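You operate a simulated robot arm through the tools that you are given. There is no shell and no other tool.

The job below is to be done with a simulated two-armed robot. You get a single attempt, and the scene is never put back.

## Task
Tap the blue and green blanks flat with the chase wedge, then gauge each.
Fine: wedge and thickness gauge go back where they stood. Set down upright: chase wedge, thickness gauge.

The check looks at the end state, three seconds after you hand in, the way a careful person would. Anything else that was tipped, shoved, dropped, spilled or broken makes it a failure.

## Robot
Two 6-joint arms with two-finger parallel grippers on one trunk that stands fixed in place. Base frame: the origin is at the foot of the trunk, x ahead of it, y to its left, z up; the work surface is at about z = 0.82. Lengths are in m, angles in rad, forces in N, time in s.
The left shoulder is at [0.08, 0.216, 1.61], the right one opposite. With the tool pointing down near the work surface each hand reaches from about 0.1 to 0.64 m from the base axis, measured 20 degrees to its own side. Payload 3.43 kg a hand.
The TCP of each hand is the grasp point between the finger pads, 0.03 m short of the fingertips. In the tool frame z runs along the fingers and y along their closing line. Largest opening 0.094 m; finger width 0.028, thickness 0.01; the body of the gripper, 0.05 by 0.096 m, starts 0.055 m behind the TCP.
Orientation is that of the tool frame in the base frame, as a unit quaternion [x, y, z, w]. With the fingers straight down and closing along the base's y, the tool's x points along the base's -x, its y along +y and its z along -z.

## Interface
- The arms move only by the tool servo_tool. It takes "left_rows", "right_rows" or both (then of equal length, played together; a hand with none holds still); each is a list of rows, each an object of numbers (a shift or turn left out is 0, a gripper value left out holds the last): "wx", "wy", "wz": the turn, a rotation vector about the tool's x, y, z in rad; "tx", "ty", "tz": the shift along the tool's x, y, z in m; "fingers": the opening, from 0 (shut) to 1 (fully open). In form: [{"wx": .., "wy": .., "wz": .., "tx": .., "ty": .., "tz": .., "fingers": ..}, ...]. A call has 1 to 20 rows; each row is the pose to reach, as a shift and turn from the pose commanded when the call began, along the tool's axes at that moment. Rows are played at 5 a second. More than 0.05 m and 0.15 rad between two rows, or a gripper value outside its range, and nothing of the call is played. Where a pose cannot be reached the arm comes as near as it can. A force on the tool above 40 N (or 10 N above the force at the start of the call, whichever is more), or a blocked arm, ends the call early, and 0.2 s more pass. The fingers move at their own pace (about 0.072 m/s each) and stop on an object; they squeeze with about 39 N. The grip force told is the motor's: it shows also when the fingers shut on nothing. Time passes only in rows, and 0.2 s behind the last, so rows that repeat a pose let the fingers close. The reply holds the time, the measured pose of the TCP, the force on the tool along the base axes, the opening and the grip force, in the units named above and with some noise, with the torque about the TCP (base axes, N m) and any sound that the robot's microphone picked up, and new pictures: "show" is both (left out), scene, wrist or none (wrist: the cameras of the hands that moved).
- Cameras (640 x 400 px; columns grow to the right, rows downward): "scene" is now at [0.104, -0.011, 1.7637]; the picture's right is [-0.01, -1.00, 0.00], its down [-0.87, 0.01, -0.50] and it looks along [0.50, -0.00, -0.87] (base axes); focal length 336 px, centre (320, 200). "left" rides on the left gripper at [0.076, -0.014, -0.102] in its tool frame; the picture's right is [0.18, 0.98, 0.00], its down [-0.75, 0.14, -0.64] and it looks along [-0.63, 0.12, 0.77] (tool axes); focal length 243 px, centre (320, 200). "right" rides on the right gripper at [0.076, 0.014, -0.103] in its tool frame; the picture's right is [-0.18, 0.98, 0.00], its down [-0.75, -0.14, -0.64] and it looks along [-0.63, -0.12, 0.77] (tool axes); focal length 243 px, centre (320, 200). There is no depth. A picture from a camera that has moved, and an enlarged one, comes with that camera's place and axes in the base frame and with its lens. The place of the scene camera against the robot may be out by one fixed shift of up to 0.018 m in any direction.
- lift_body(by): slides the trunk up (or, below 0, down) by that many m; the arms and the scene camera ride with it, the base frame stays. It gives what a move gives, with no picture.
- pan_tilt(pan, tilt): turns the head with the scene camera to pan (to the left, within 1.501 rad either way) and tilt (down, from -0.506 to 1.204), counted from straight ahead of the robot. It gives what a move gives, and a new picture of the scene camera.
- zoom(camera, box): a new picture of the part [left, top, right, bottom] of that camera's present view, enlarged. It takes no simulated time.
- sign_off(): hands the job in; it is judged then, once.

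Nothing tells you positions but the pictures and the camera data. Unless the task says otherwise, let go and move clear before handing in.

The tools are called after "Call:" as name(argument=value, ...) on one line, values as JSON. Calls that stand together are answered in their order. servo_tool: Moves the arms, as the interface text tells. Its arguments: {"type":"object","properties":{"left_rows":{"type":"array","items":{"type":"object","properties":{"wx":{"type":"number"},"wy":{"type":"number"},"wz":{"type":"number"},"tx":{"type":"number"},"ty":{"type":"number"},"tz":{"type":"number"},"fingers":{"type":"number"}}}},"right_rows":{"type":"array","items":{"type":"object","properties":{"wx":{"type":"number"},"wy":{"type":"number"},"wz":{"type":"number"},"tx":{"type":"number"},"ty":{"type":"number"},"tz":{"type":"number"},"fingers":{"type":"number"}}}},"show":{"type":"string","enum":["both","scene","wrist","none"]}},"required":[]} The other tools are called the same way: lift_body (by) slides the trunk up or down; pan_tilt (pan, tilt) turns the head that bears the scene camera; zoom (camera, box) takes an enlarged picture of a part of a camera's view; sign_off () hands the job in.

At the start:

```text
time_s: 0.0
left_ee_pos: [0.5994, 0.2168, 1.0836]
left_ee_rot: [0.0, 1.0, 0.0, 0.0]
left_contact_force: [0.5, -0.2, 0.3]
left_torque: [-0.04, 0.0, -0.01]
left_gripper_width: 0.094
left_finger_force: 0.1
right_ee_pos: [0.5294, -0.3678, 1.0843]
right_ee_rot: [0.001, 1.0, 0.0, 0.001]
right_contact_force: [-0.4, 0.0, 0.6]
right_torque: [0.03, 0.01, 0.01]
right_gripper_width: 0.0939
right_finger_force: 0.1
trunk travel left (down, up): [-0.84, 0.0]
head pan, tilt: [-0.007, 1.049]
```

scene: 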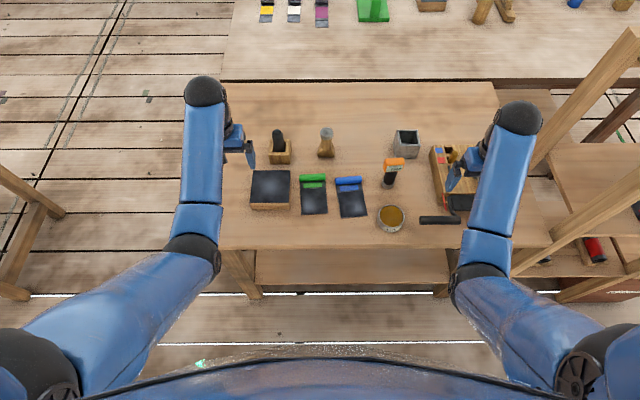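
right: 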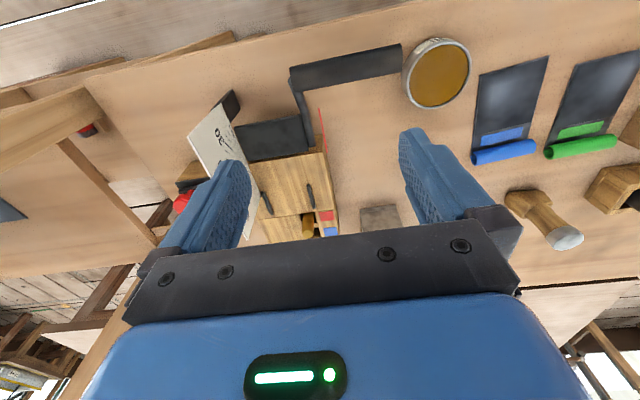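
left: 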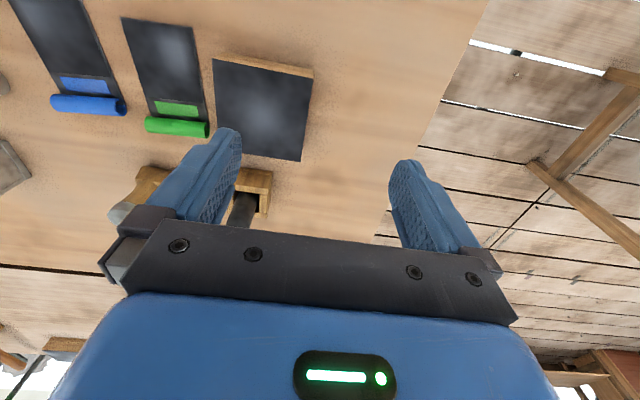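

I see a bench with a dark anvil-like block on the left, green and blue blanks, and several tools behind them. I'll enlarge the pictures first to find out which item is the chase wedge and which the thickness gauge.

Call:
zoom(camera="scene", box=[230, 110, 390, 230])

Call:
zoom(camera="scene", box=[350, 110, 510, 240])

Call:
zoom(camera="left", box=[0, 40, 340, 250])

Call:
zoom(camera="right", box=[160, 20, 480, 250])

Call:
zoom(camera="scene", box=[220, 0, 640, 110])

```text
3.33 times, centred on (310, 170) of scene
camera zoom: at [0.104, -0.011, 1.7637], right [-0.01, -1.0, 0.0], down [-0.87, 0.01, -0.5], along [0.5, 0.0, -0.87], focal length 1120 px, centre (353, 300)
```

zoom: 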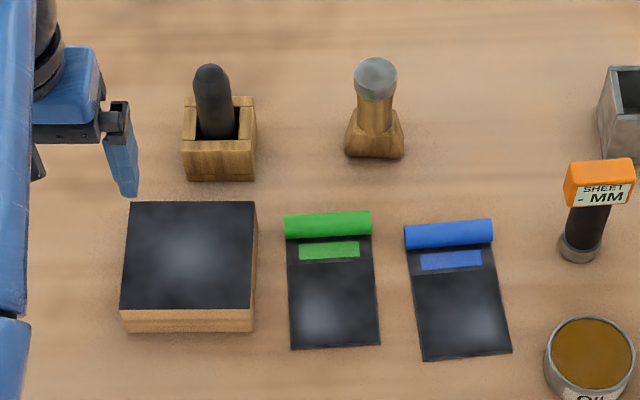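

```text
3.08 times, centred on (430, 175) of scene
camera zoom: at [0.104, -0.011, 1.7637], right [-0.01, -1.0, 0.0], down [-0.87, 0.01, -0.5], along [0.5, 0.0, -0.87], focal length 1034 px, centre (-18, 277)
```

zoom: 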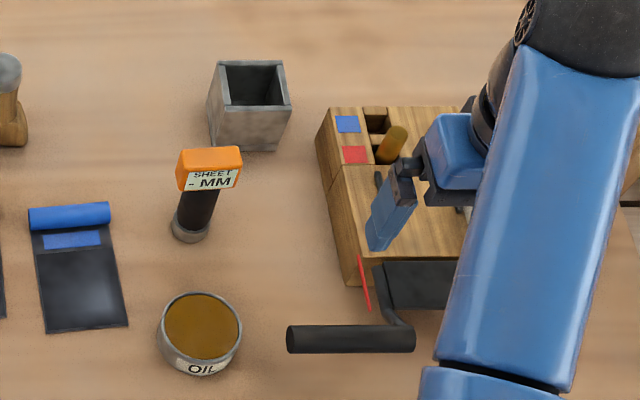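

```text
1.88 times, centred on (170, 145) of left
camera zoom: at [0.5235, 0.2038, 1.186], right [-0.18, 0.98, 0.0], down [0.75, 0.14, 0.64], along [0.63, 0.12, -0.77], focal length 457 px, centre (602, 304)
```

zoom: 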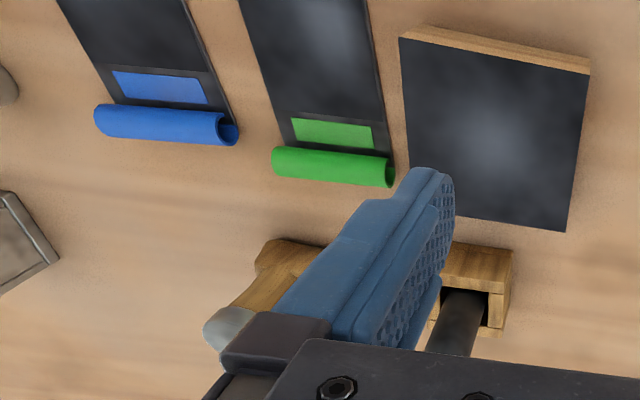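

```text
1.74 times, centred on (320, 135) of right
camera zoom: at [0.4532, -0.3524, 1.1873], right [0.19, 0.98, 0.0], down [0.75, -0.14, 0.64], along [0.63, -0.12, -0.77], focal length 422 px, centre (320, 313)
```

zoom: 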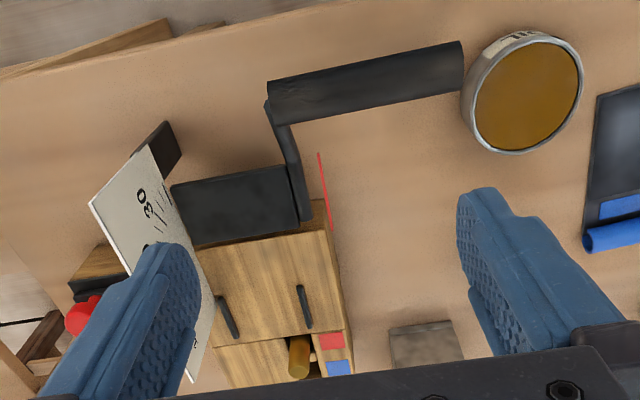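

```text
1.52 times, centred on (430, 55) of scene
camera zoom: at [0.104, -0.011, 1.7637], right [-0.01, -1.0, 0.0], down [-0.87, 0.01, -0.5], along [0.5, 0.0, -0.87], focal length 512 px, centre (152, 421)
```

zoom: 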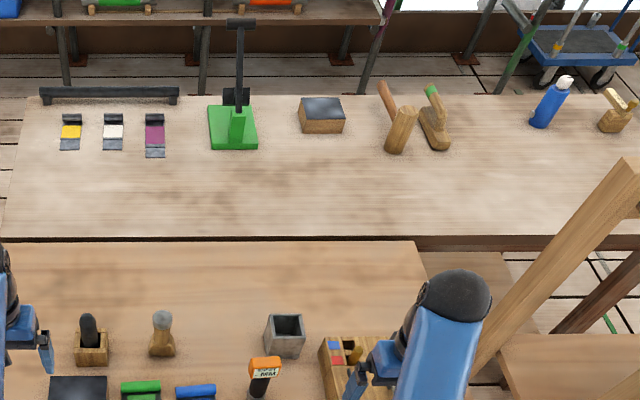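

The orange "SHEET - MM" piece looks like the thickness gauge, and the wooden piece with the grey cap like the chase wedge. I'll look closer at the blanks, the background bench and the tools before moving.

Call:
zoom(camera="scene", box=[240, 0, 400, 40])

Call:
zoom(camera="scene", box=[290, 165, 380, 222])

Call:
zoom(camera="scene", box=[260, 118, 350, 174])

Call:
zoom(camera="scene", box=[370, 145, 420, 195])

Call:
zoom(camera="right", box=[470, 40, 640, 250])

Call:
pan_tilt(pan=-0.4, tilt=0.6)

```text
4.00 times, centred on (320, 20) of scene
camera zoom: at [0.104, -0.011, 1.7637], right [-0.01, -1.0, 0.0], down [-0.87, 0.01, -0.5], along [0.5, 0.0, -0.87], focal length 1344 px, centre (320, 920)
```

zoom: 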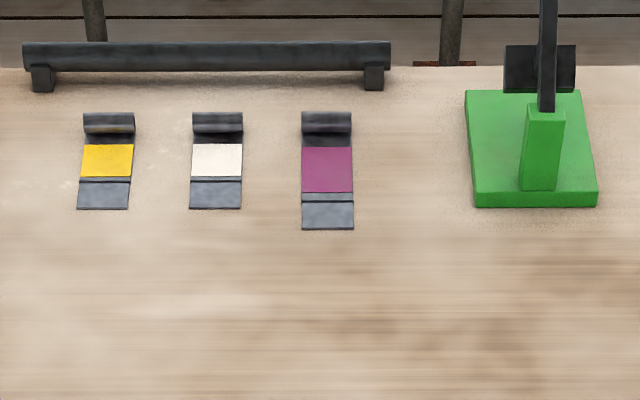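

```text
7.02 times, centred on (335, 194) of scene
camera zoom: at [0.104, -0.011, 1.7637], right [-0.01, -1.0, 0.0], down [-0.87, 0.01, -0.5], along [0.5, 0.0, -0.87], focal length 2358 px, centre (215, 246)
```

zoom: 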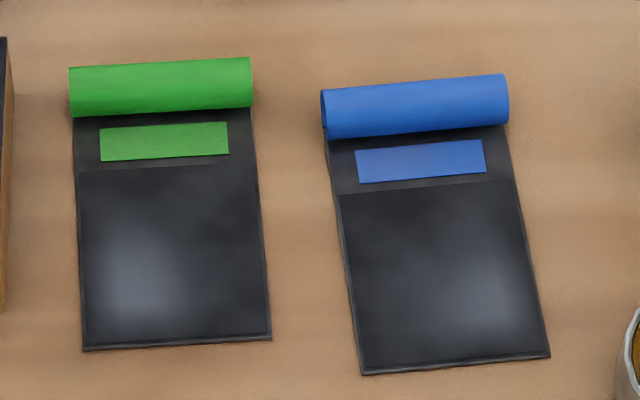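

```text
7.11 times, centred on (305, 146) of scene
camera zoom: at [0.104, -0.011, 1.7637], right [-0.01, -1.0, 0.0], down [-0.87, 0.01, -0.5], along [0.5, 0.0, -0.87], focal length 2390 px, centre (427, 584)
```

zoom: 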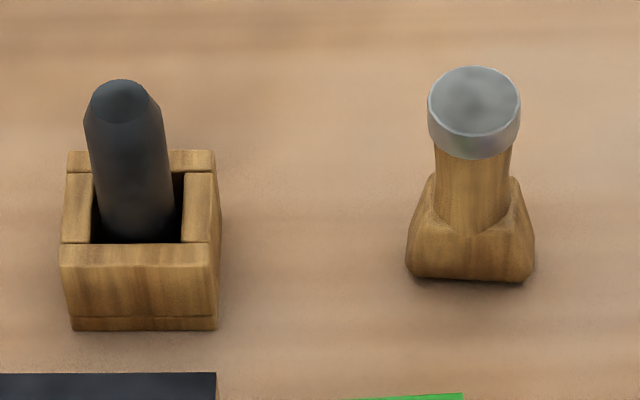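

```text
8.00 times, centred on (395, 170) of scene
camera zoom: at [0.104, -0.011, 1.7637], right [-0.01, -1.0, 0.0], down [-0.87, 0.01, -0.5], along [0.5, 0.0, -0.87], focal length 2689 px, centre (-280, 440)
```

zoom: 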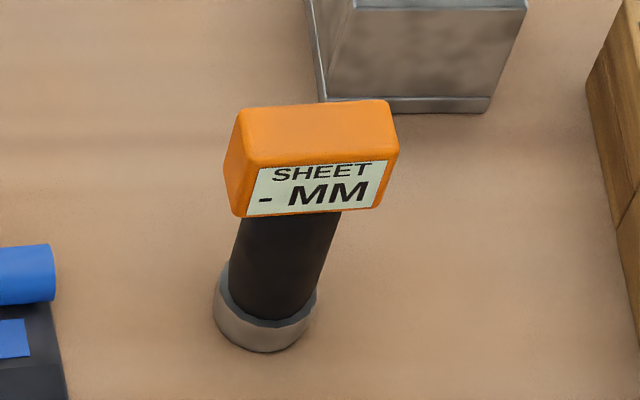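

```text
1.90 times, centred on (555, 145) of right
camera zoom: at [0.4532, -0.3524, 1.1873], right [0.19, 0.98, 0.0], down [0.75, -0.14, 0.64], along [0.63, -0.12, -0.77], focal length 462 px, centre (-128, 305)
```

zoom: 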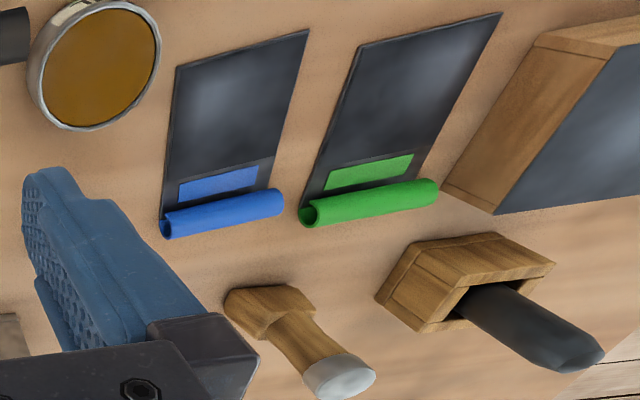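

```text
time_s: 0.9
left_ee_pos: [0.5998, 0.2183, 1.084]
left_ee_rot: [-0.001, 1.0, 0.0, 0.0]
left_contact_force: [-0.8, -0.3, -0.7]
left_torque: [0.01, -0.01, 0.02]
left_gripper_width: 0.0943
left_finger_force: 0.1
right_ee_pos: [0.5299, -0.3682, 1.0848]
right_ee_rot: [0.001, 1.0, 0.0, 0.001]
right_contact_force: [0.8, -0.3, 0.8]
right_torque: [-0.02, 0.0, 0.0]
right_gripper_width: 0.0941
right_finger_force: 0.0
trunk travel left (down, up): [-0.84, 0.0]
head pan, tilt: [-0.4, 0.6]
camera scene: at [0.119, -0.0447, 1.7989], right [-0.39, -0.92, 0.0], down [-0.52, 0.22, -0.82], along [0.76, -0.32, -0.57], focal length 336 px, centre (320, 200)
```

scene: 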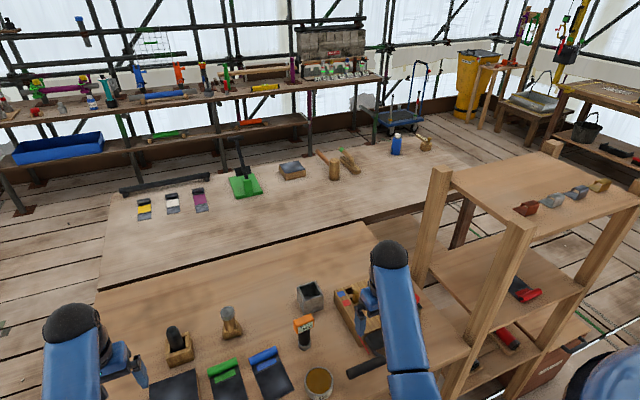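

The bench objects are farther out (x about 0.6 to 0.85) than the hands reach from this height. I'll raise both hands and then slide the trunk down so that they reach further.

Call:
servo_tool(left_rows=[{"tz": -0.04}, {"tz": -0.08}, {"tz": -0.12}, {"tz": -0.16}, {"tz": -0.2}, {"tz": -0.24}, {"tz": -0.28}], right_rows=[{"tz": -0.04}, {"tz": -0.08}, {"tz": -0.12}, {"tz": -0.16}, {"tz": -0.2}, {"tz": -0.24}, {"tz": -0.28}], show="none")

Call:
pan_tilt(pan=0.0, tilt=0.95)

```text
time_s: 2.5
left_ee_pos: [0.7324, 0.2172, 1.297]
left_ee_rot: [-0.001, 1.0, 0.0, -0.001]
left_contact_force: [-0.5, -0.2, -0.9]
left_torque: [0.01, -0.02, -0.02]
left_gripper_width: 0.0941
left_finger_force: 0.1
left hand out of reach, approached as far as the arm can: row 1, 2, 3, 4, 5, 6, 7
right_ee_pos: [0.6699, -0.4154, 1.2288]
right_ee_rot: [0.001, 1.0, 0.001, -0.001]
right_contact_force: [-0.1, -0.1, 0.3]
right_torque: [-0.01, -0.02, 0.02]
right_gripper_width: 0.094
right_finger_force: 0.1
right hand out of reach, approached as far as the arm can: row 1, 2, 3, 4, 5, 6, 7
trunk travel left (down, up): [-0.84, 0.0]
head pan, tilt: [-0.4, 0.6]
```

```text
time_s: 3.4
left_ee_pos: [0.7315, 0.2177, 1.2965]
left_ee_rot: [0.0, 1.0, 0.001, 0.0]
left_contact_force: [0.4, 0.3, -0.6]
left_torque: [0.04, 0.01, 0.04]
left_gripper_width: 0.0941
left_finger_force: 0.1
right_ee_pos: [0.6693, -0.4154, 1.2298]
right_ee_rot: [0.001, 1.0, 0.0, 0.001]
right_contact_force: [-0.3, 0.5, -0.2]
right_torque: [-0.02, 0.02, -0.01]
right_gripper_width: 0.0939
right_finger_force: 0.0
trunk travel left (down, up): [-0.84, 0.0]
head pan, tilt: [0.0, 0.949]
camera scene: at [0.1104, -0.0106, 1.7706], right [0.0, -1.0, 0.0], down [-0.81, 0.0, -0.58], along [0.58, 0.0, -0.81], focal length 336 px, centre (320, 200)
```

scene: 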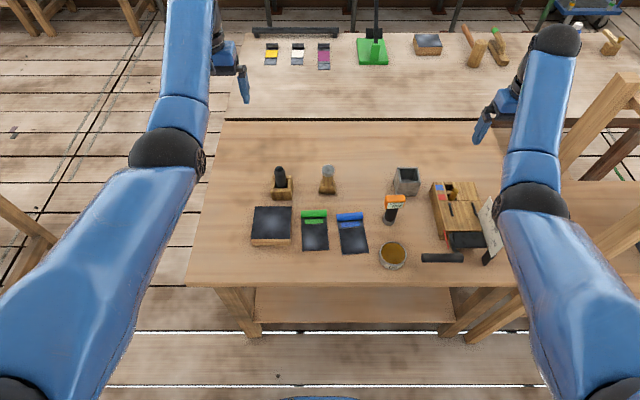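

The hands came out to x about 0.7 because of the arms' shortest fold. I'll lower the trunk in stages and bring the hands back up between them.

Call:
lift_body(by=-0.14)

Call:
servo_tool(left_rows=[{"tz": -0.03}, {"tz": -0.06}, {"tz": -0.09}, {"tz": -0.12}, {"tz": -0.14}], right_rows=[{"tz": -0.03, "tx": -0.01}, {"tz": -0.06, "tx": -0.02}, {"tz": -0.09, "tx": -0.03}, {"tz": -0.12, "tx": -0.04}, {"tz": -0.15, "tx": -0.05}], show="none")

```text
time_s: 5.0
left_ee_pos: [0.732, 0.2177, 1.1565]
left_ee_rot: [0.0, 1.0, 0.0, 0.0]
left_contact_force: [0.0, -0.2, 1.2]
left_torque: [-0.01, 0.01, -0.01]
left_gripper_width: 0.0941
left_finger_force: 0.2
right_ee_pos: [0.67, -0.4156, 1.0895]
right_ee_rot: [0.001, 1.0, 0.0, 0.001]
right_contact_force: [0.7, 0.0, 0.0]
right_torque: [-0.03, 0.02, 0.0]
right_gripper_width: 0.094
right_finger_force: 0.1
trunk travel left (down, up): [-0.7, 0.14]
head pan, tilt: [0.0, 0.949]
```

```text
time_s: 6.2
left_ee_pos: [0.7445, 0.2185, 1.2988]
left_ee_rot: [0.0, 1.0, 0.0, 0.0]
left_contact_force: [0.2, 0.6, 0.7]
left_torque: [0.03, -0.02, -0.03]
left_gripper_width: 0.0941
left_finger_force: 0.1
left hand out of reach, approached as far as the arm can: row 1, 2, 3, 4, 5
right_ee_pos: [0.7185, -0.4144, 1.2408]
right_ee_rot: [0.0, 1.0, 0.0, 0.001]
right_contact_force: [0.8, -0.4, -0.2]
right_torque: [0.01, 0.01, -0.04]
right_gripper_width: 0.0939
right_finger_force: 0.1
right hand out of reach, approached as far as the arm can: row 1, 2, 3
trunk travel left (down, up): [-0.7, 0.14]
head pan, tilt: [0.0, 0.949]
```

The hands are clear and high, so I'll lower the trunk a bit more and then look again.

Call:
lift_body(by=-0.11)

Call:
pan_tilt(pan=0.0, tilt=0.9)

Call:
zoom(camera="left", box=[0, 0, 640, 400])

Call:
zoom(camera="right", box=[0, 0, 640, 400])

```text
time_s: 7.7
left_ee_pos: [0.7468, 0.2178, 1.1877]
left_ee_rot: [0.001, 1.0, 0.0, 0.0]
left_contact_force: [-0.5, 0.6, 0.1]
left_torque: [-0.01, 0.02, 0.02]
left_gripper_width: 0.0941
left_finger_force: 0.1
right_ee_pos: [0.7195, -0.4158, 1.1299]
right_ee_rot: [0.001, 1.0, 0.001, 0.001]
right_contact_force: [0.5, 0.6, 0.5]
right_torque: [-0.01, -0.02, 0.02]
right_gripper_width: 0.0941
right_finger_force: 0.1
trunk travel left (down, up): [-0.59, 0.25]
head pan, tilt: [0.0, 0.949]
```

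```text
time_s: 8.3
left_ee_pos: [0.7463, 0.2176, 1.1889]
left_ee_rot: [0.0, 1.0, 0.0, 0.0]
left_contact_force: [0.8, -0.4, -0.3]
left_torque: [-0.02, 0.0, 0.01]
left_gripper_width: 0.094
left_finger_force: 0.0
right_ee_pos: [0.7192, -0.4147, 1.1301]
right_ee_rot: [0.001, 1.0, 0.0, 0.001]
right_contact_force: [-0.8, 0.0, 0.7]
right_torque: [-0.01, 0.02, 0.03]
right_gripper_width: 0.094
right_finger_force: 0.0
trunk travel left (down, up): [-0.59, 0.25]
head pan, tilt: [0.0, 0.901]
camera scene: at [0.1131, -0.0105, 1.5242], right [0.0, -1.0, 0.0], down [-0.78, 0.0, -0.62], along [0.62, 0.0, -0.78], focal length 336 px, centre (320, 200)
```

scene: 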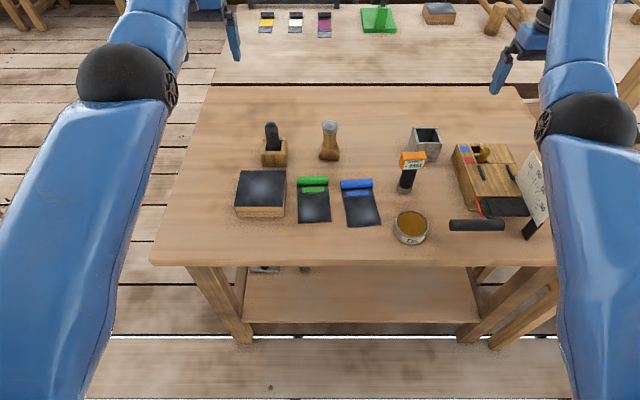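

```text
1.00 times, centred on (320, 200) of left (not enlarged: the box is as wide or as high as the picture)
camera zoom: at [0.67, 0.2034, 1.2911], right [-0.18, 0.98, 0.0], down [0.75, 0.14, 0.64], along [0.63, 0.12, -0.77], focal length 243 px, centre (320, 200)
```

zoom: 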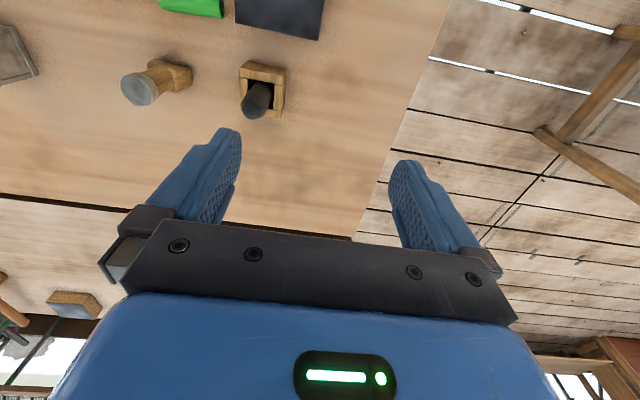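

```text
1.00 times, centred on (320, 200) of right (not enlarged: the box is as wide or as high as the picture)
camera zoom: at [0.6432, -0.3992, 1.2335], right [0.19, 0.98, 0.0], down [0.75, -0.14, 0.64], along [0.63, -0.12, -0.77], focal length 243 px, centre (320, 200)
```

zoom: 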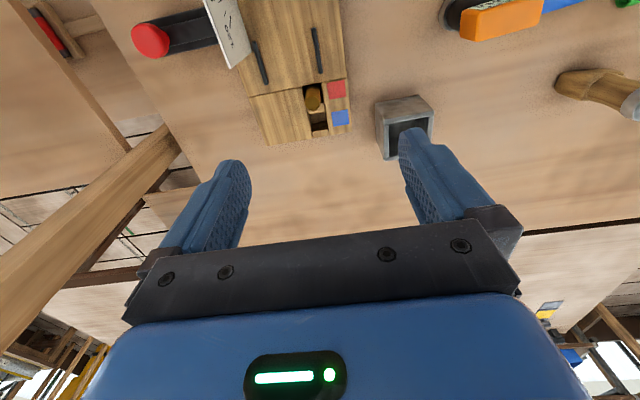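

I'll zoom in on the tools and the note card at the right, since it may hold a hint.

Call:
zoom(camera="scene", box=[440, 130, 560, 245])

Call:
zoom(camera="scene", box=[225, 110, 345, 230])

Call:
zoom(camera="scene", box=[330, 110, 450, 250])

Call:
zoom(camera="left", box=[100, 0, 330, 140])

Call:
zoom(camera="right", box=[120, 0, 360, 150])

Call:
zoom(camera="right", box=[360, 0, 640, 170])

```text
3.48 times, centred on (500, 188) of scene
camera zoom: at [0.1131, -0.0105, 1.5242], right [0.0, -1.0, 0.0], down [-0.78, 0.0, -0.62], along [0.62, 0.0, -0.78], focal length 1169 px, centre (-306, 244)
```

zoom: 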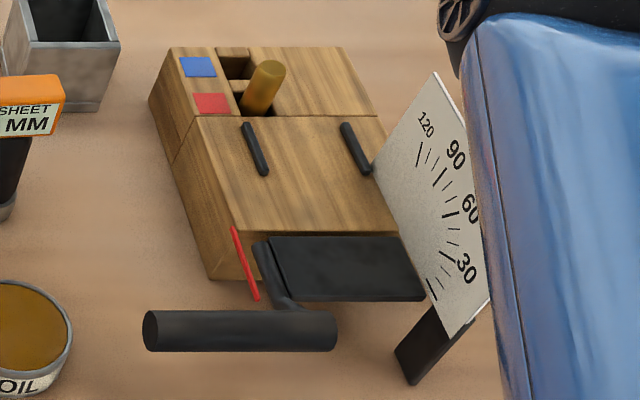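

```text
3.33 times, centred on (285, 170) of scene
camera zoom: at [0.1131, -0.0105, 1.5242], right [0.0, -1.0, 0.0], down [-0.78, 0.0, -0.62], along [0.62, 0.0, -0.78], focal length 1120 px, centre (437, 300)
```

zoom: 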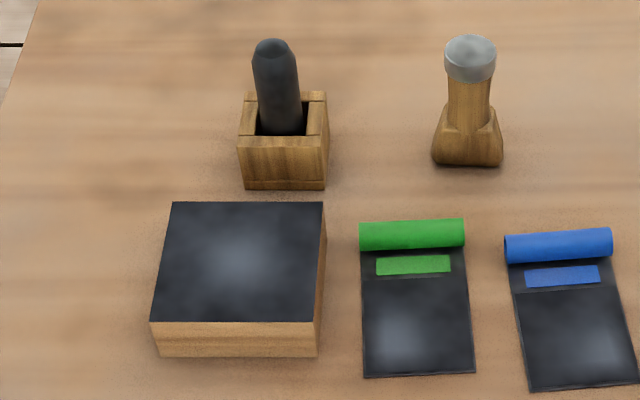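

```text
2.86 times, centred on (390, 180) of scene
camera zoom: at [0.1131, -0.0105, 1.5242], right [0.0, -1.0, 0.0], down [-0.78, 0.0, -0.62], along [0.62, 0.0, -0.78], focal length 960 px, centre (120, 257)
```

zoom: 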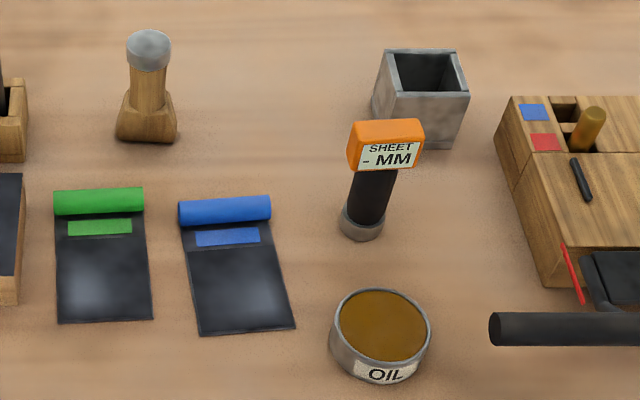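

```text
2.78 times, centred on (215, 70) of left
camera zoom: at [0.67, 0.2034, 1.2911], right [-0.18, 0.98, 0.0], down [0.75, 0.14, 0.64], along [0.63, 0.12, -0.77], focal length 675 px, centre (612, 562)
```

zoom: 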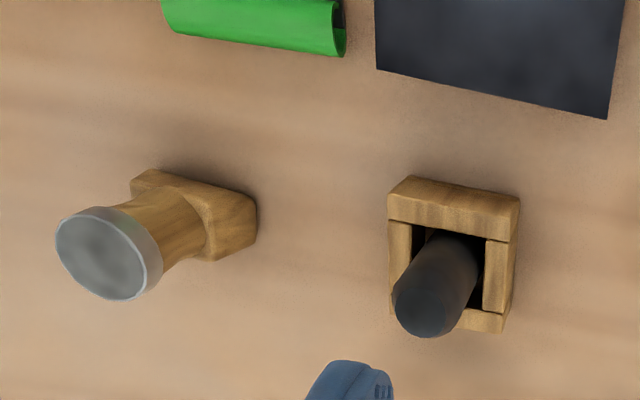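

```text
2.67 times, centred on (240, 75) of right
camera zoom: at [0.6432, -0.3992, 1.2335], right [0.19, 0.98, 0.0], down [0.75, -0.14, 0.64], along [0.63, -0.12, -0.77], focal length 647 px, centre (533, 533)
```

zoom: 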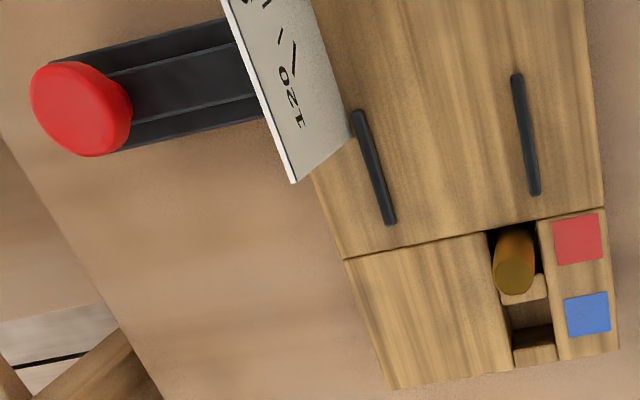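

```text
2.29 times, centred on (500, 85) of right
camera zoom: at [0.6432, -0.3992, 1.2335], right [0.19, 0.98, 0.0], down [0.75, -0.14, 0.64], along [0.63, -0.12, -0.77], focal length 555 px, centre (-91, 463)
```

zoom: 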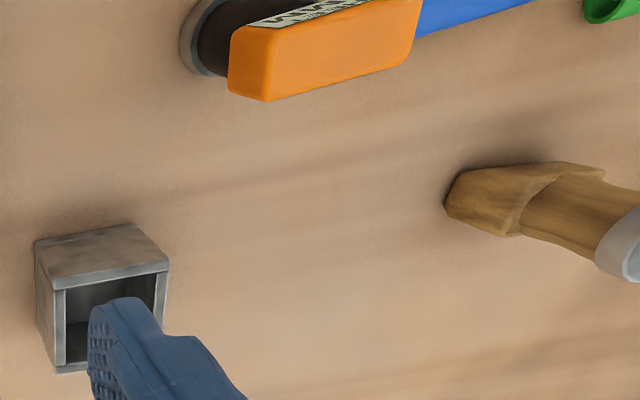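

The wedge's cap triangulates from the two wrist cameras to about (0.818, -0.033, 0.927). I'll bring the left hand above it, with the fingers closing along y, for a closer look.

Call:
servo_tool(left_rows=[{"tx": -0.009, "ty": -0.031, "tz": 0.008}, {"tx": -0.018, "ty": -0.063, "tz": 0.02}, {"tx": -0.027, "ty": -0.094, "tz": 0.035}, {"tx": -0.036, "ty": -0.125, "tz": 0.05}, {"tx": -0.045, "ty": -0.157, "tz": 0.065}, {"tx": -0.053, "ty": -0.188, "tz": 0.08}, {"tx": -0.062, "ty": -0.219, "tz": 0.1}, {"tx": -0.071, "ty": -0.25, "tz": 0.12}, {"tx": -0.071, "ty": -0.25, "tz": 0.12}])

```text
time_s: 10.3
left_ee_pos: [0.7289, -0.0003, 1.0672]
left_ee_rot: [0.0, 1.0, 0.0, 0.0]
left_contact_force: [1.0, 0.4, -0.3]
left_torque: [0.0, 0.01, 0.01]
left_gripper_width: 0.094
left_finger_force: 0.1
left hand out of reach, approached as far as the arm can: row 1, 2, 3, 4, 5, 6, 7, 8, 9
right_ee_pos: [0.7199, -0.4152, 1.1297]
right_ee_rot: [0.001, 1.0, 0.0, 0.001]
right_contact_force: [-0.2, 0.4, 0.6]
right_torque: [0.0, 0.01, -0.01]
right_gripper_width: 0.0941
right_finger_force: 0.0
trunk travel left (down, up): [-0.59, 0.25]
head pan, tilt: [0.0, 0.901]
camera scene: at [0.1132, -0.0102, 1.5242], right [0.0, -1.0, 0.0], down [-0.78, 0.0, -0.62], along [0.62, 0.0, -0.78], focal length 336 px, centre (320, 200)
camera left: at [0.6529, -0.0144, 1.1693], right [-0.18, 0.98, 0.0], down [0.75, 0.14, 0.64], along [0.63, 0.12, -0.77], focal length 243 px, centre (320, 200)
```

scene: 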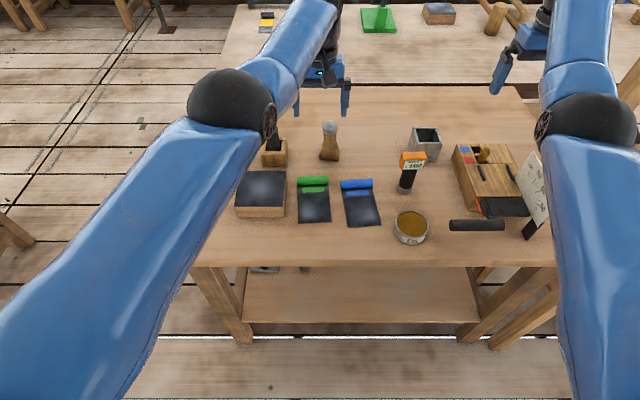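
left: 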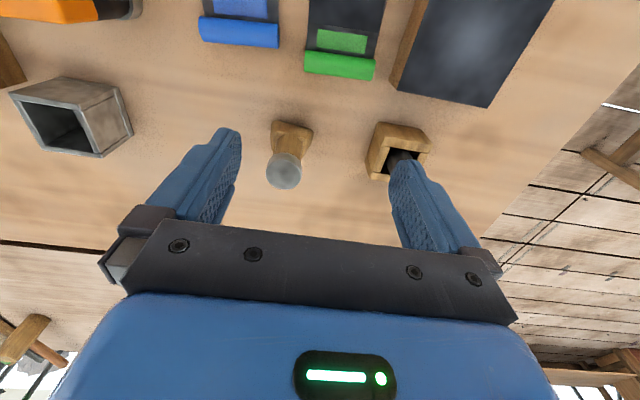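

The hand stopped short of the wedge at x about 0.73, so I need to know what limits the arm. I'll tilt the head up to see the arm's shape.

Call:
pan_tilt(pan=0.0, tilt=0.5)

```text
time_s: 11.2
left_ee_pos: [0.7287, 0.0006, 1.0662]
left_ee_rot: [0.0, 1.0, 0.0, -0.002]
left_contact_force: [-0.1, 0.0, -0.1]
left_torque: [0.03, 0.01, 0.01]
left_gripper_width: 0.0938
left_finger_force: 0.1
right_ee_pos: [0.7198, -0.4145, 1.1304]
right_ee_rot: [0.0, 1.0, 0.0, 0.001]
right_contact_force: [-0.7, -0.3, 0.1]
right_torque: [0.0, 0.02, -0.01]
right_gripper_width: 0.094
right_finger_force: 0.1
trunk travel left (down, up): [-0.59, 0.25]
head pan, tilt: [0.0, 0.499]
camera scene: at [0.1287, -0.0106, 1.558], right [0.0, -1.0, 0.0], down [-0.48, 0.0, -0.88], along [0.88, 0.0, -0.48], focal length 336 px, centre (320, 200)
```

scene: 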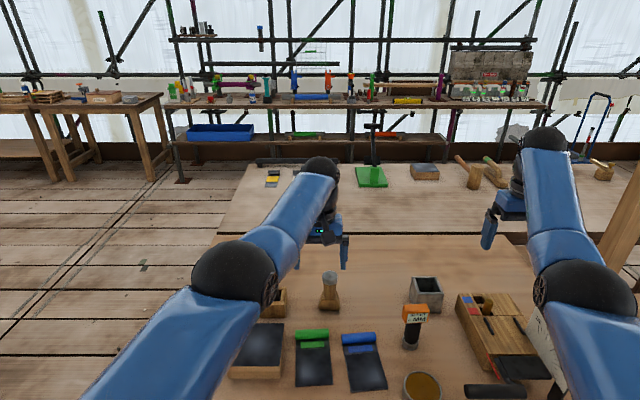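

The left arm is nearly straight, so with a vertical tool it tops out about 0.69 m from the shoulder. I'll tilt the left hand outward about 40 degrees to reach the wedge, but first I'll refine the positions from this view.

Call:
zoom(camera="left", box=[220, 80, 380, 200])

Call:
zoom(camera="left", box=[180, 0, 400, 110])

Call:
zoom(camera="scene", box=[280, 250, 440, 400])

Call:
zoom(camera="left", box=[0, 0, 160, 110])

```text
3.33 times, centred on (300, 140) of left
camera zoom: at [0.6529, -0.0143, 1.1693], right [-0.18, 0.98, 0.0], down [0.75, 0.14, 0.64], along [0.63, 0.12, -0.77], focal length 809 px, centre (387, 400)
```

zoom: 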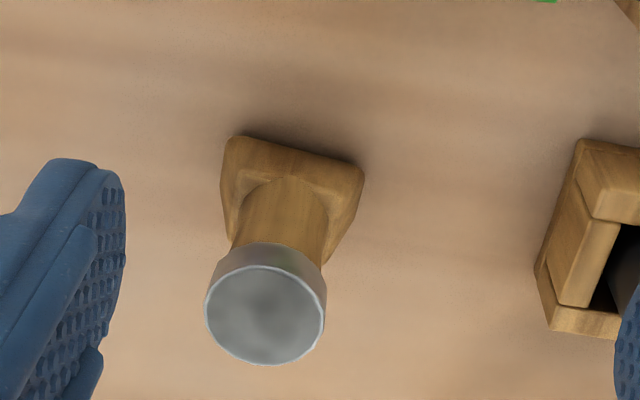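

```text
2.91 times, centred on (290, 55) of left
camera zoom: at [0.6529, -0.0143, 1.1693], right [-0.18, 0.98, 0.0], down [0.75, 0.14, 0.64], along [0.63, 0.12, -0.77], focal length 706 px, centre (407, 622)
```

zoom: 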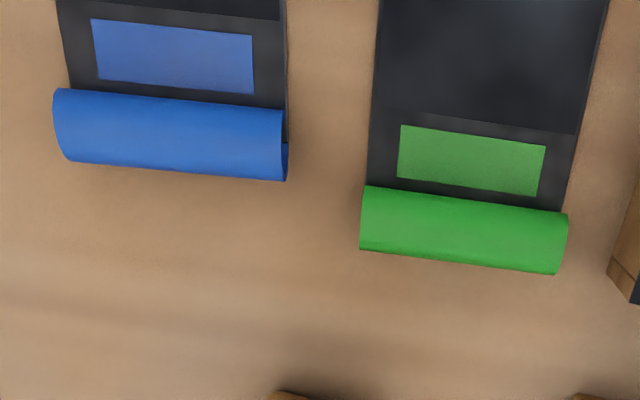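

```text
2.67 times, centred on (360, 325) of scene
camera zoom: at [0.1287, -0.0106, 1.558], right [0.0, -1.0, 0.0], down [-0.48, 0.0, -0.88], along [0.88, 0.0, -0.48], focal length 896 px, centre (213, -133)
```

zoom: 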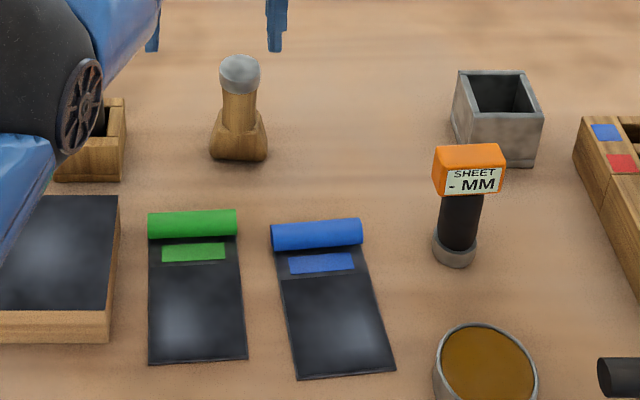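

```text
3.64 times, centred on (80, 55) of left
camera zoom: at [0.6529, -0.0143, 1.1693], right [-0.18, 0.98, 0.0], down [0.75, 0.14, 0.64], along [0.63, 0.12, -0.77], focal length 882 px, centre (1193, 727)
```

zoom: 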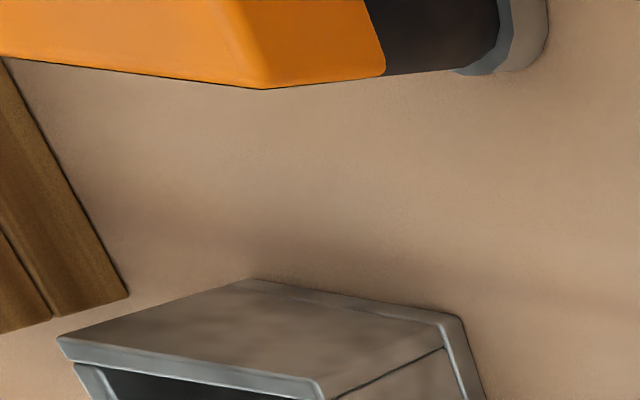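

Wedge axis is at about (0.818, -0.029). The green plate is centred near (0.628, 0.017) and the blue near (0.616, -0.106). Next I'll lower the trunk 8 cm and tilt the left hand to a standoff in front of the wedge.

Call:
lift_body(by=-0.08)

Call:
servo_tool(left_rows=[{"wy": -0.12, "tx": -0.002, "ty": -0.005}, {"wy": -0.24, "tx": -0.006, "ty": -0.01}, {"wy": -0.36, "tx": -0.01, "ty": -0.015}, {"wy": -0.48, "tx": -0.015, "ty": -0.02}, {"wy": -0.6, "tx": -0.02, "ty": -0.025}, {"wy": -0.7, "tx": -0.0246, "ty": -0.029}, {"wy": -0.7, "tx": -0.0246, "ty": -0.029}])

```text
time_s: 12.3
left_ee_pos: [0.7293, -0.0006, 0.9864]
left_ee_rot: [-0.001, 1.0, 0.0, -0.001]
left_contact_force: [0.1, 0.1, 0.5]
left_torque: [0.02, -0.01, -0.04]
left_gripper_width: 0.0942
left_finger_force: 0.1
right_ee_pos: [0.7197, -0.4152, 1.0499]
right_ee_rot: [0.0, 1.0, 0.0, 0.001]
right_contact_force: [0.7, -0.1, -0.2]
right_torque: [-0.02, -0.02, 0.0]
right_gripper_width: 0.0941
right_finger_force: 0.0
trunk travel left (down, up): [-0.51, 0.33]
head pan, tilt: [0.0, 0.499]
```

```text
time_s: 13.9
left_ee_pos: [0.8261, -0.0593, 0.9855]
left_ee_rot: [0.0, 0.949, 0.0, 0.314]
left_contact_force: [0.2, 0.5, 0.1]
left_torque: [0.02, 0.01, -0.01]
left_gripper_width: 0.094
left_finger_force: 0.0
left hand out of reach, approached as far as the arm can: row 1, 2, 3, 4, 5, 6, 7
right_ee_pos: [0.7189, -0.4143, 1.0509]
right_ee_rot: [0.0, 1.0, -0.001, 0.0]
right_contact_force: [0.1, 0.5, -0.6]
right_torque: [-0.01, 0.0, 0.01]
right_gripper_width: 0.0939
right_finger_force: 0.1
trunk travel left (down, up): [-0.51, 0.33]
head pan, tilt: [0.0, 0.499]
camera scene: at [0.1286, -0.0108, 1.4781], right [0.0, -1.0, 0.0], down [-0.48, 0.0, -0.88], along [0.88, 0.0, -0.48], focal length 336 px, centre (320, 200)
camera left: at [0.7033, -0.0728, 1.0227], right [-0.15, 0.98, -0.11], down [0.22, 0.14, 0.96], along [0.96, 0.12, -0.24], focal length 243 px, centre (320, 200)
```

scene: 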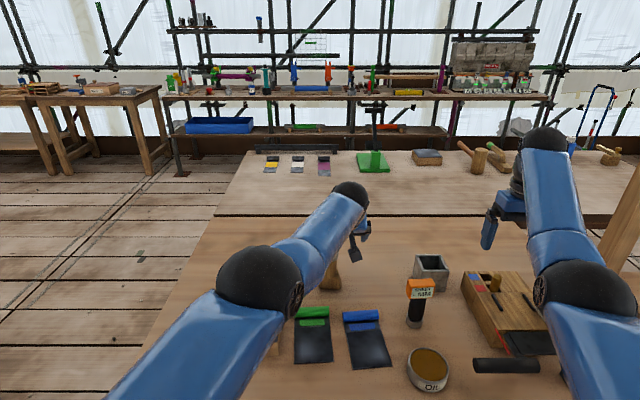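
left: 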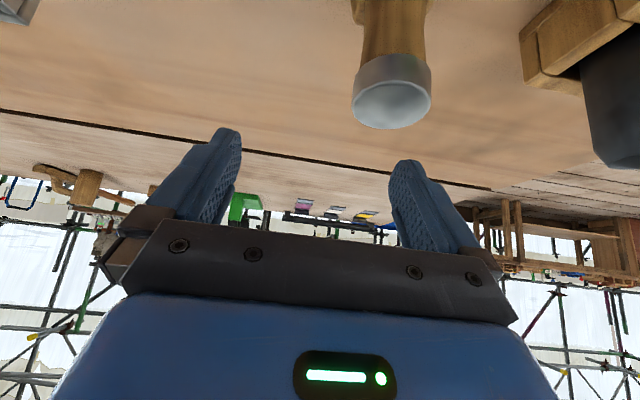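

The hand went further than I meant, because its commanded pose had kept the earlier out-of-reach target. I'll pull back to the standoff in front of the wedge and check the measured pose.

Call:
servo_tool(left_rows=[{"tx": 0.014, "ty": 0.006, "tz": -0.015}, {"tx": 0.029, "ty": 0.013, "tz": -0.03}, {"tx": 0.043, "ty": 0.019, "tz": -0.04}, {"tx": 0.058, "ty": 0.026, "tz": -0.048}, {"tx": 0.0718, "ty": 0.032, "tz": -0.0519}, {"tx": 0.0718, "ty": 0.032, "tz": -0.0519}])

```text
time_s: 15.3
left_ee_pos: [0.8224, -0.0645, 0.9869]
left_ee_rot: [0.001, 0.95, 0.0, 0.313]
left_contact_force: [0.4, -0.4, 0.1]
left_torque: [-0.02, 0.03, 0.03]
left_gripper_width: 0.0938
left_finger_force: 0.1
left hand out of reach, approached as far as the arm can: row 1, 2, 3, 4, 5, 6
right_ee_pos: [0.7208, -0.4142, 1.0504]
right_ee_rot: [0.001, 1.0, 0.0, 0.001]
right_contact_force: [0.6, 0.4, 0.5]
right_torque: [0.0, 0.03, 0.02]
right_gripper_width: 0.0938
right_finger_force: 0.1
trunk travel left (down, up): [-0.51, 0.33]
head pan, tilt: [0.0, 0.499]
camera scene: at [0.1286, -0.0106, 1.4781], right [0.0, -1.0, 0.0], down [-0.48, 0.0, -0.88], along [0.88, 0.0, -0.48], focal length 336 px, centre (320, 200)
camera left: at [0.7003, -0.0789, 1.0235], right [-0.15, 0.98, -0.11], down [0.22, 0.14, 0.96], along [0.96, 0.12, -0.24], focal length 243 px, centre (320, 200)
```

scene: 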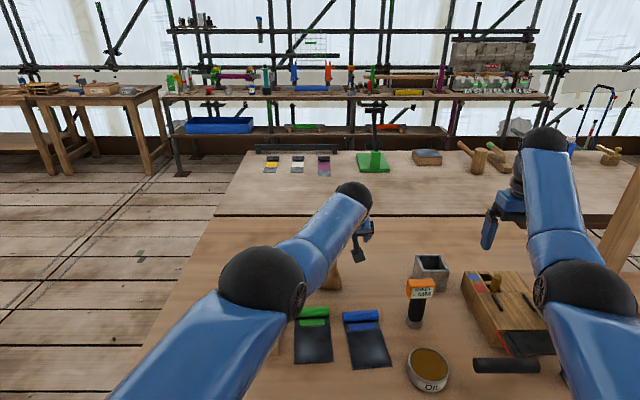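
left: 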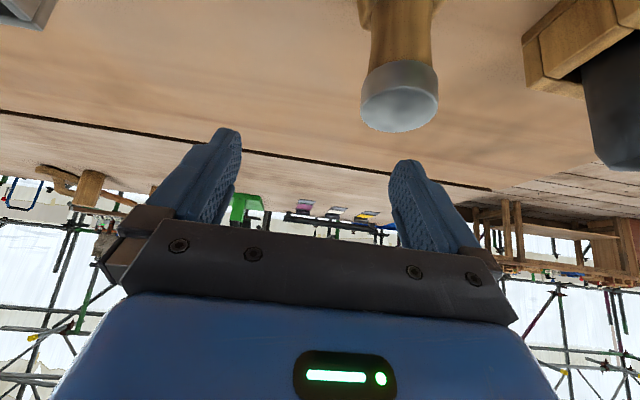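

The left arm seems stuck at some joint limit and not simply at full stretch. I'll try a small backward move to see how it responds.

Call:
servo_tool(left_rows=[{"tz": -0.02}, {"tz": -0.04}, {"tz": -0.06}, {"tz": -0.06}], show="none")

```text
time_s: 16.3
left_ee_pos: [0.8166, -0.0783, 1.0349]
left_ee_rot: [0.001, 0.95, 0.001, 0.313]
left_contact_force: [0.4, 0.2, -0.1]
left_torque: [-0.03, -0.01, -0.01]
left_gripper_width: 0.0942
left_finger_force: 0.2
left hand out of reach, approached as far as the arm can: row 1, 2, 3, 4
right_ee_pos: [0.7194, -0.4155, 1.0497]
right_ee_rot: [0.001, 1.0, 0.0, 0.001]
right_contact_force: [0.0, 0.3, -0.6]
right_torque: [0.02, -0.03, 0.0]
right_gripper_width: 0.0941
right_finger_force: 0.0
trunk travel left (down, up): [-0.51, 0.33]
head pan, tilt: [0.0, 0.499]
```

The pattern suggests a minimum radius when the wrist is near shoulder height, so trunk height has to be matched to each target. I'll raise the trunk a little, centre the left hand over the wedge at height, steepen the tilt slightly and come down part way.

Call:
lift_body(by=0.03)

Call:
servo_tool(left_rows=[{"ty": 0.025, "wy": -0.05}, {"ty": 0.049, "wy": -0.11}, {"ty": 0.049, "tx": 0.0175, "tz": 0.024, "wy": -0.11}, {"ty": 0.049, "tx": 0.035, "tz": 0.048, "wy": -0.11}, {"ty": 0.049, "tx": 0.0526, "tz": 0.073, "wy": -0.11}, {"ty": 0.049, "tx": 0.0526, "tz": 0.073, "wy": -0.11}])

```text
time_s: 17.1
left_ee_pos: [0.8169, -0.0779, 1.064]
left_ee_rot: [0.0, 0.95, 0.001, 0.313]
left_contact_force: [-0.2, -0.2, 0.7]
left_torque: [0.02, -0.03, -0.02]
left_gripper_width: 0.0941
left_finger_force: 0.0
right_ee_pos: [0.7198, -0.4151, 1.0802]
right_ee_rot: [0.001, 1.0, 0.0, 0.002]
right_contact_force: [0.7, 0.0, 0.0]
right_torque: [0.05, 0.02, 0.01]
right_gripper_width: 0.0941
right_finger_force: 0.1
trunk travel left (down, up): [-0.54, 0.3]
head pan, tilt: [0.0, 0.499]
```

```text
time_s: 18.5
left_ee_pos: [0.8437, -0.0413, 0.9711]
left_ee_rot: [0.0, 0.931, 0.001, 0.365]
left_contact_force: [0.4, 0.5, -0.9]
left_torque: [0.02, 0.01, 0.02]
left_gripper_width: 0.0942
left_finger_force: 0.0
left hand out of reach, approached as far as the arm can: row 1, 2, 3, 4, 5, 6
right_ee_pos: [0.7192, -0.415, 1.0808]
right_ee_rot: [0.001, 1.0, 0.0, 0.002]
right_contact_force: [-0.5, -0.7, -0.1]
right_torque: [0.0, -0.01, -0.04]
right_gripper_width: 0.0937
right_finger_force: 0.1
trunk travel left (down, up): [-0.54, 0.3]
head pan, tilt: [0.0, 0.499]
camera scene: at [0.1285, -0.0109, 1.5081], right [0.0, -1.0, 0.0], down [-0.48, 0.0, -0.88], along [0.88, 0.0, -0.48], focal length 336 px, centre (320, 200)
camera left: at [0.7192, -0.0548, 0.9941], right [-0.14, 0.98, -0.12], down [0.12, 0.14, 0.98], along [0.98, 0.12, -0.13], focal length 243 px, centre (320, 200)
```

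scene: 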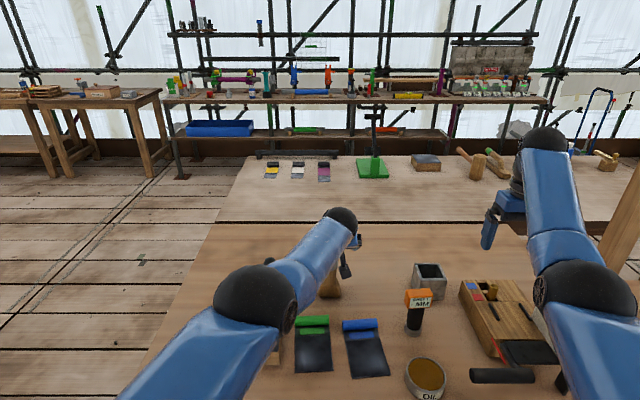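
left: 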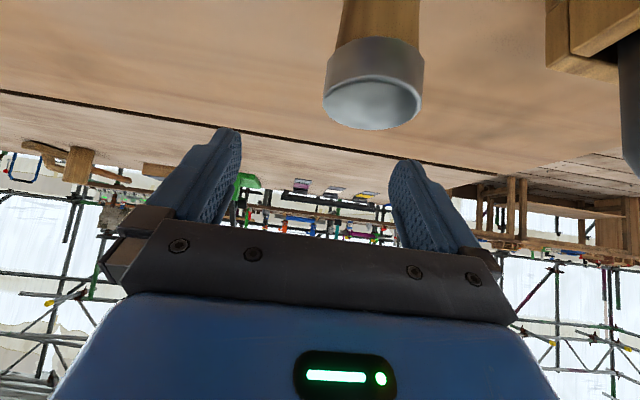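

I think the trunk needs to be a bit higher for this wrist position. I'll raise it 0.11 m, centre over the wedge, and come down to just above the cap.

Call:
lift_body(by=0.11)

Call:
servo_tool(left_rows=[{"ty": 0.006, "tx": 0.0095, "tz": -0.0088}, {"ty": 0.0123, "tx": 0.0189, "tz": -0.0175}, {"ty": 0.0123, "tx": 0.0406, "tz": 0.006}, {"ty": 0.0123, "tx": 0.0624, "tz": 0.0295}, {"ty": 0.0123, "tx": 0.0841, "tz": 0.0529}, {"ty": 0.0123, "tx": 0.0841, "tz": 0.0529}])

```text
time_s: 19.9
left_ee_pos: [0.8444, -0.0417, 1.0813]
left_ee_rot: [0.001, 0.931, 0.0, 0.364]
left_contact_force: [-0.9, 0.4, 0.6]
left_torque: [0.03, 0.0, 0.0]
left_gripper_width: 0.094
left_finger_force: 0.2
right_ee_pos: [0.72, -0.4146, 1.1902]
right_ee_rot: [0.001, 1.0, 0.0, 0.001]
right_contact_force: [-0.2, 0.2, 0.6]
right_torque: [-0.02, 0.01, 0.0]
right_gripper_width: 0.0943
right_finger_force: 0.1
trunk travel left (down, up): [-0.65, 0.19]
head pan, tilt: [0.0, 0.499]
```

```text
time_s: 21.3
left_ee_pos: [0.8275, -0.0314, 0.9826]
left_ee_rot: [0.0, 0.931, 0.002, 0.364]
left_contact_force: [-0.5, -0.2, -0.4]
left_torque: [-0.02, -0.02, 0.03]
left_gripper_width: 0.094
left_finger_force: 0.0
left hand out of reach, approached as far as the arm can: row 1, 2, 3, 4, 5, 6
right_ee_pos: [0.7196, -0.4151, 1.1906]
right_ee_rot: [0.001, 1.0, 0.0, 0.001]
right_contact_force: [0.4, 0.1, 0.5]
right_torque: [-0.05, -0.03, -0.01]
right_gripper_width: 0.0943
right_finger_force: 0.2
trunk travel left (down, up): [-0.65, 0.19]
head pan, tilt: [0.0, 0.499]
camera scene: at [0.1287, -0.0107, 1.6181], right [0.0, -1.0, 0.0], down [-0.48, 0.0, -0.88], along [0.88, 0.0, -0.48], focal length 336 px, centre (320, 200)
camera left: at [0.7011, -0.0455, 1.0058], right [-0.14, 0.98, -0.12], down [0.12, 0.14, 0.98], along [0.98, 0.12, -0.14], focal length 243 px, centre (320, 200)
```

scene: 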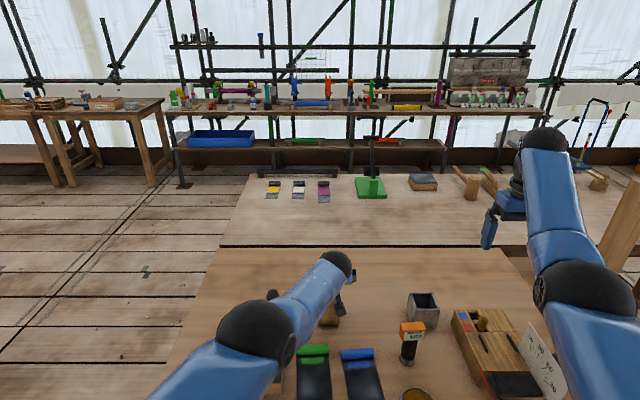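
left: 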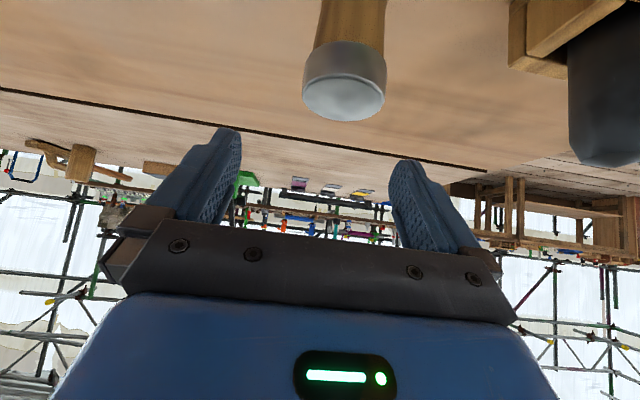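

I'm about 1 cm off in x and 8 cm above the grasp height. I'll zoom in on the cap to refine the alignment before going lower.

Call:
zoom(camera="left", box=[260, 0, 420, 130])

Call:
zoom(camera="scene", box=[260, 240, 440, 400])

```text
3.08 times, centred on (340, 65) of left
camera zoom: at [0.7011, -0.0455, 1.0058], right [-0.14, 0.98, -0.12], down [0.12, 0.14, 0.98], along [0.98, 0.12, -0.14], focal length 746 px, centre (258, 615)
```

zoom: 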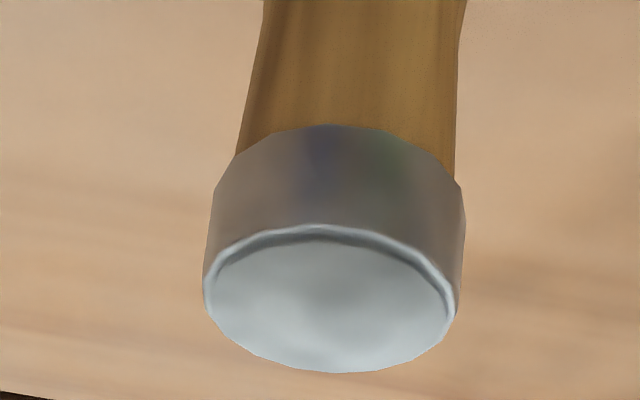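

```text
2.50 times, centred on (350, 320) of scene
camera zoom: at [0.1287, -0.0107, 1.6181], right [0.0, -1.0, 0.0], down [-0.48, 0.0, -0.88], along [0.88, 0.0, -0.48], focal length 840 px, centre (245, -100)
```

zoom: 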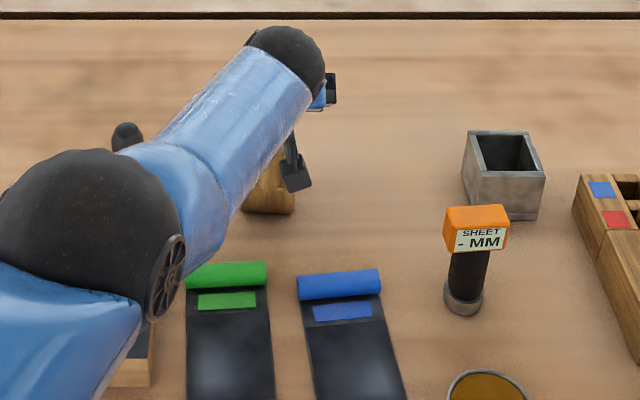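

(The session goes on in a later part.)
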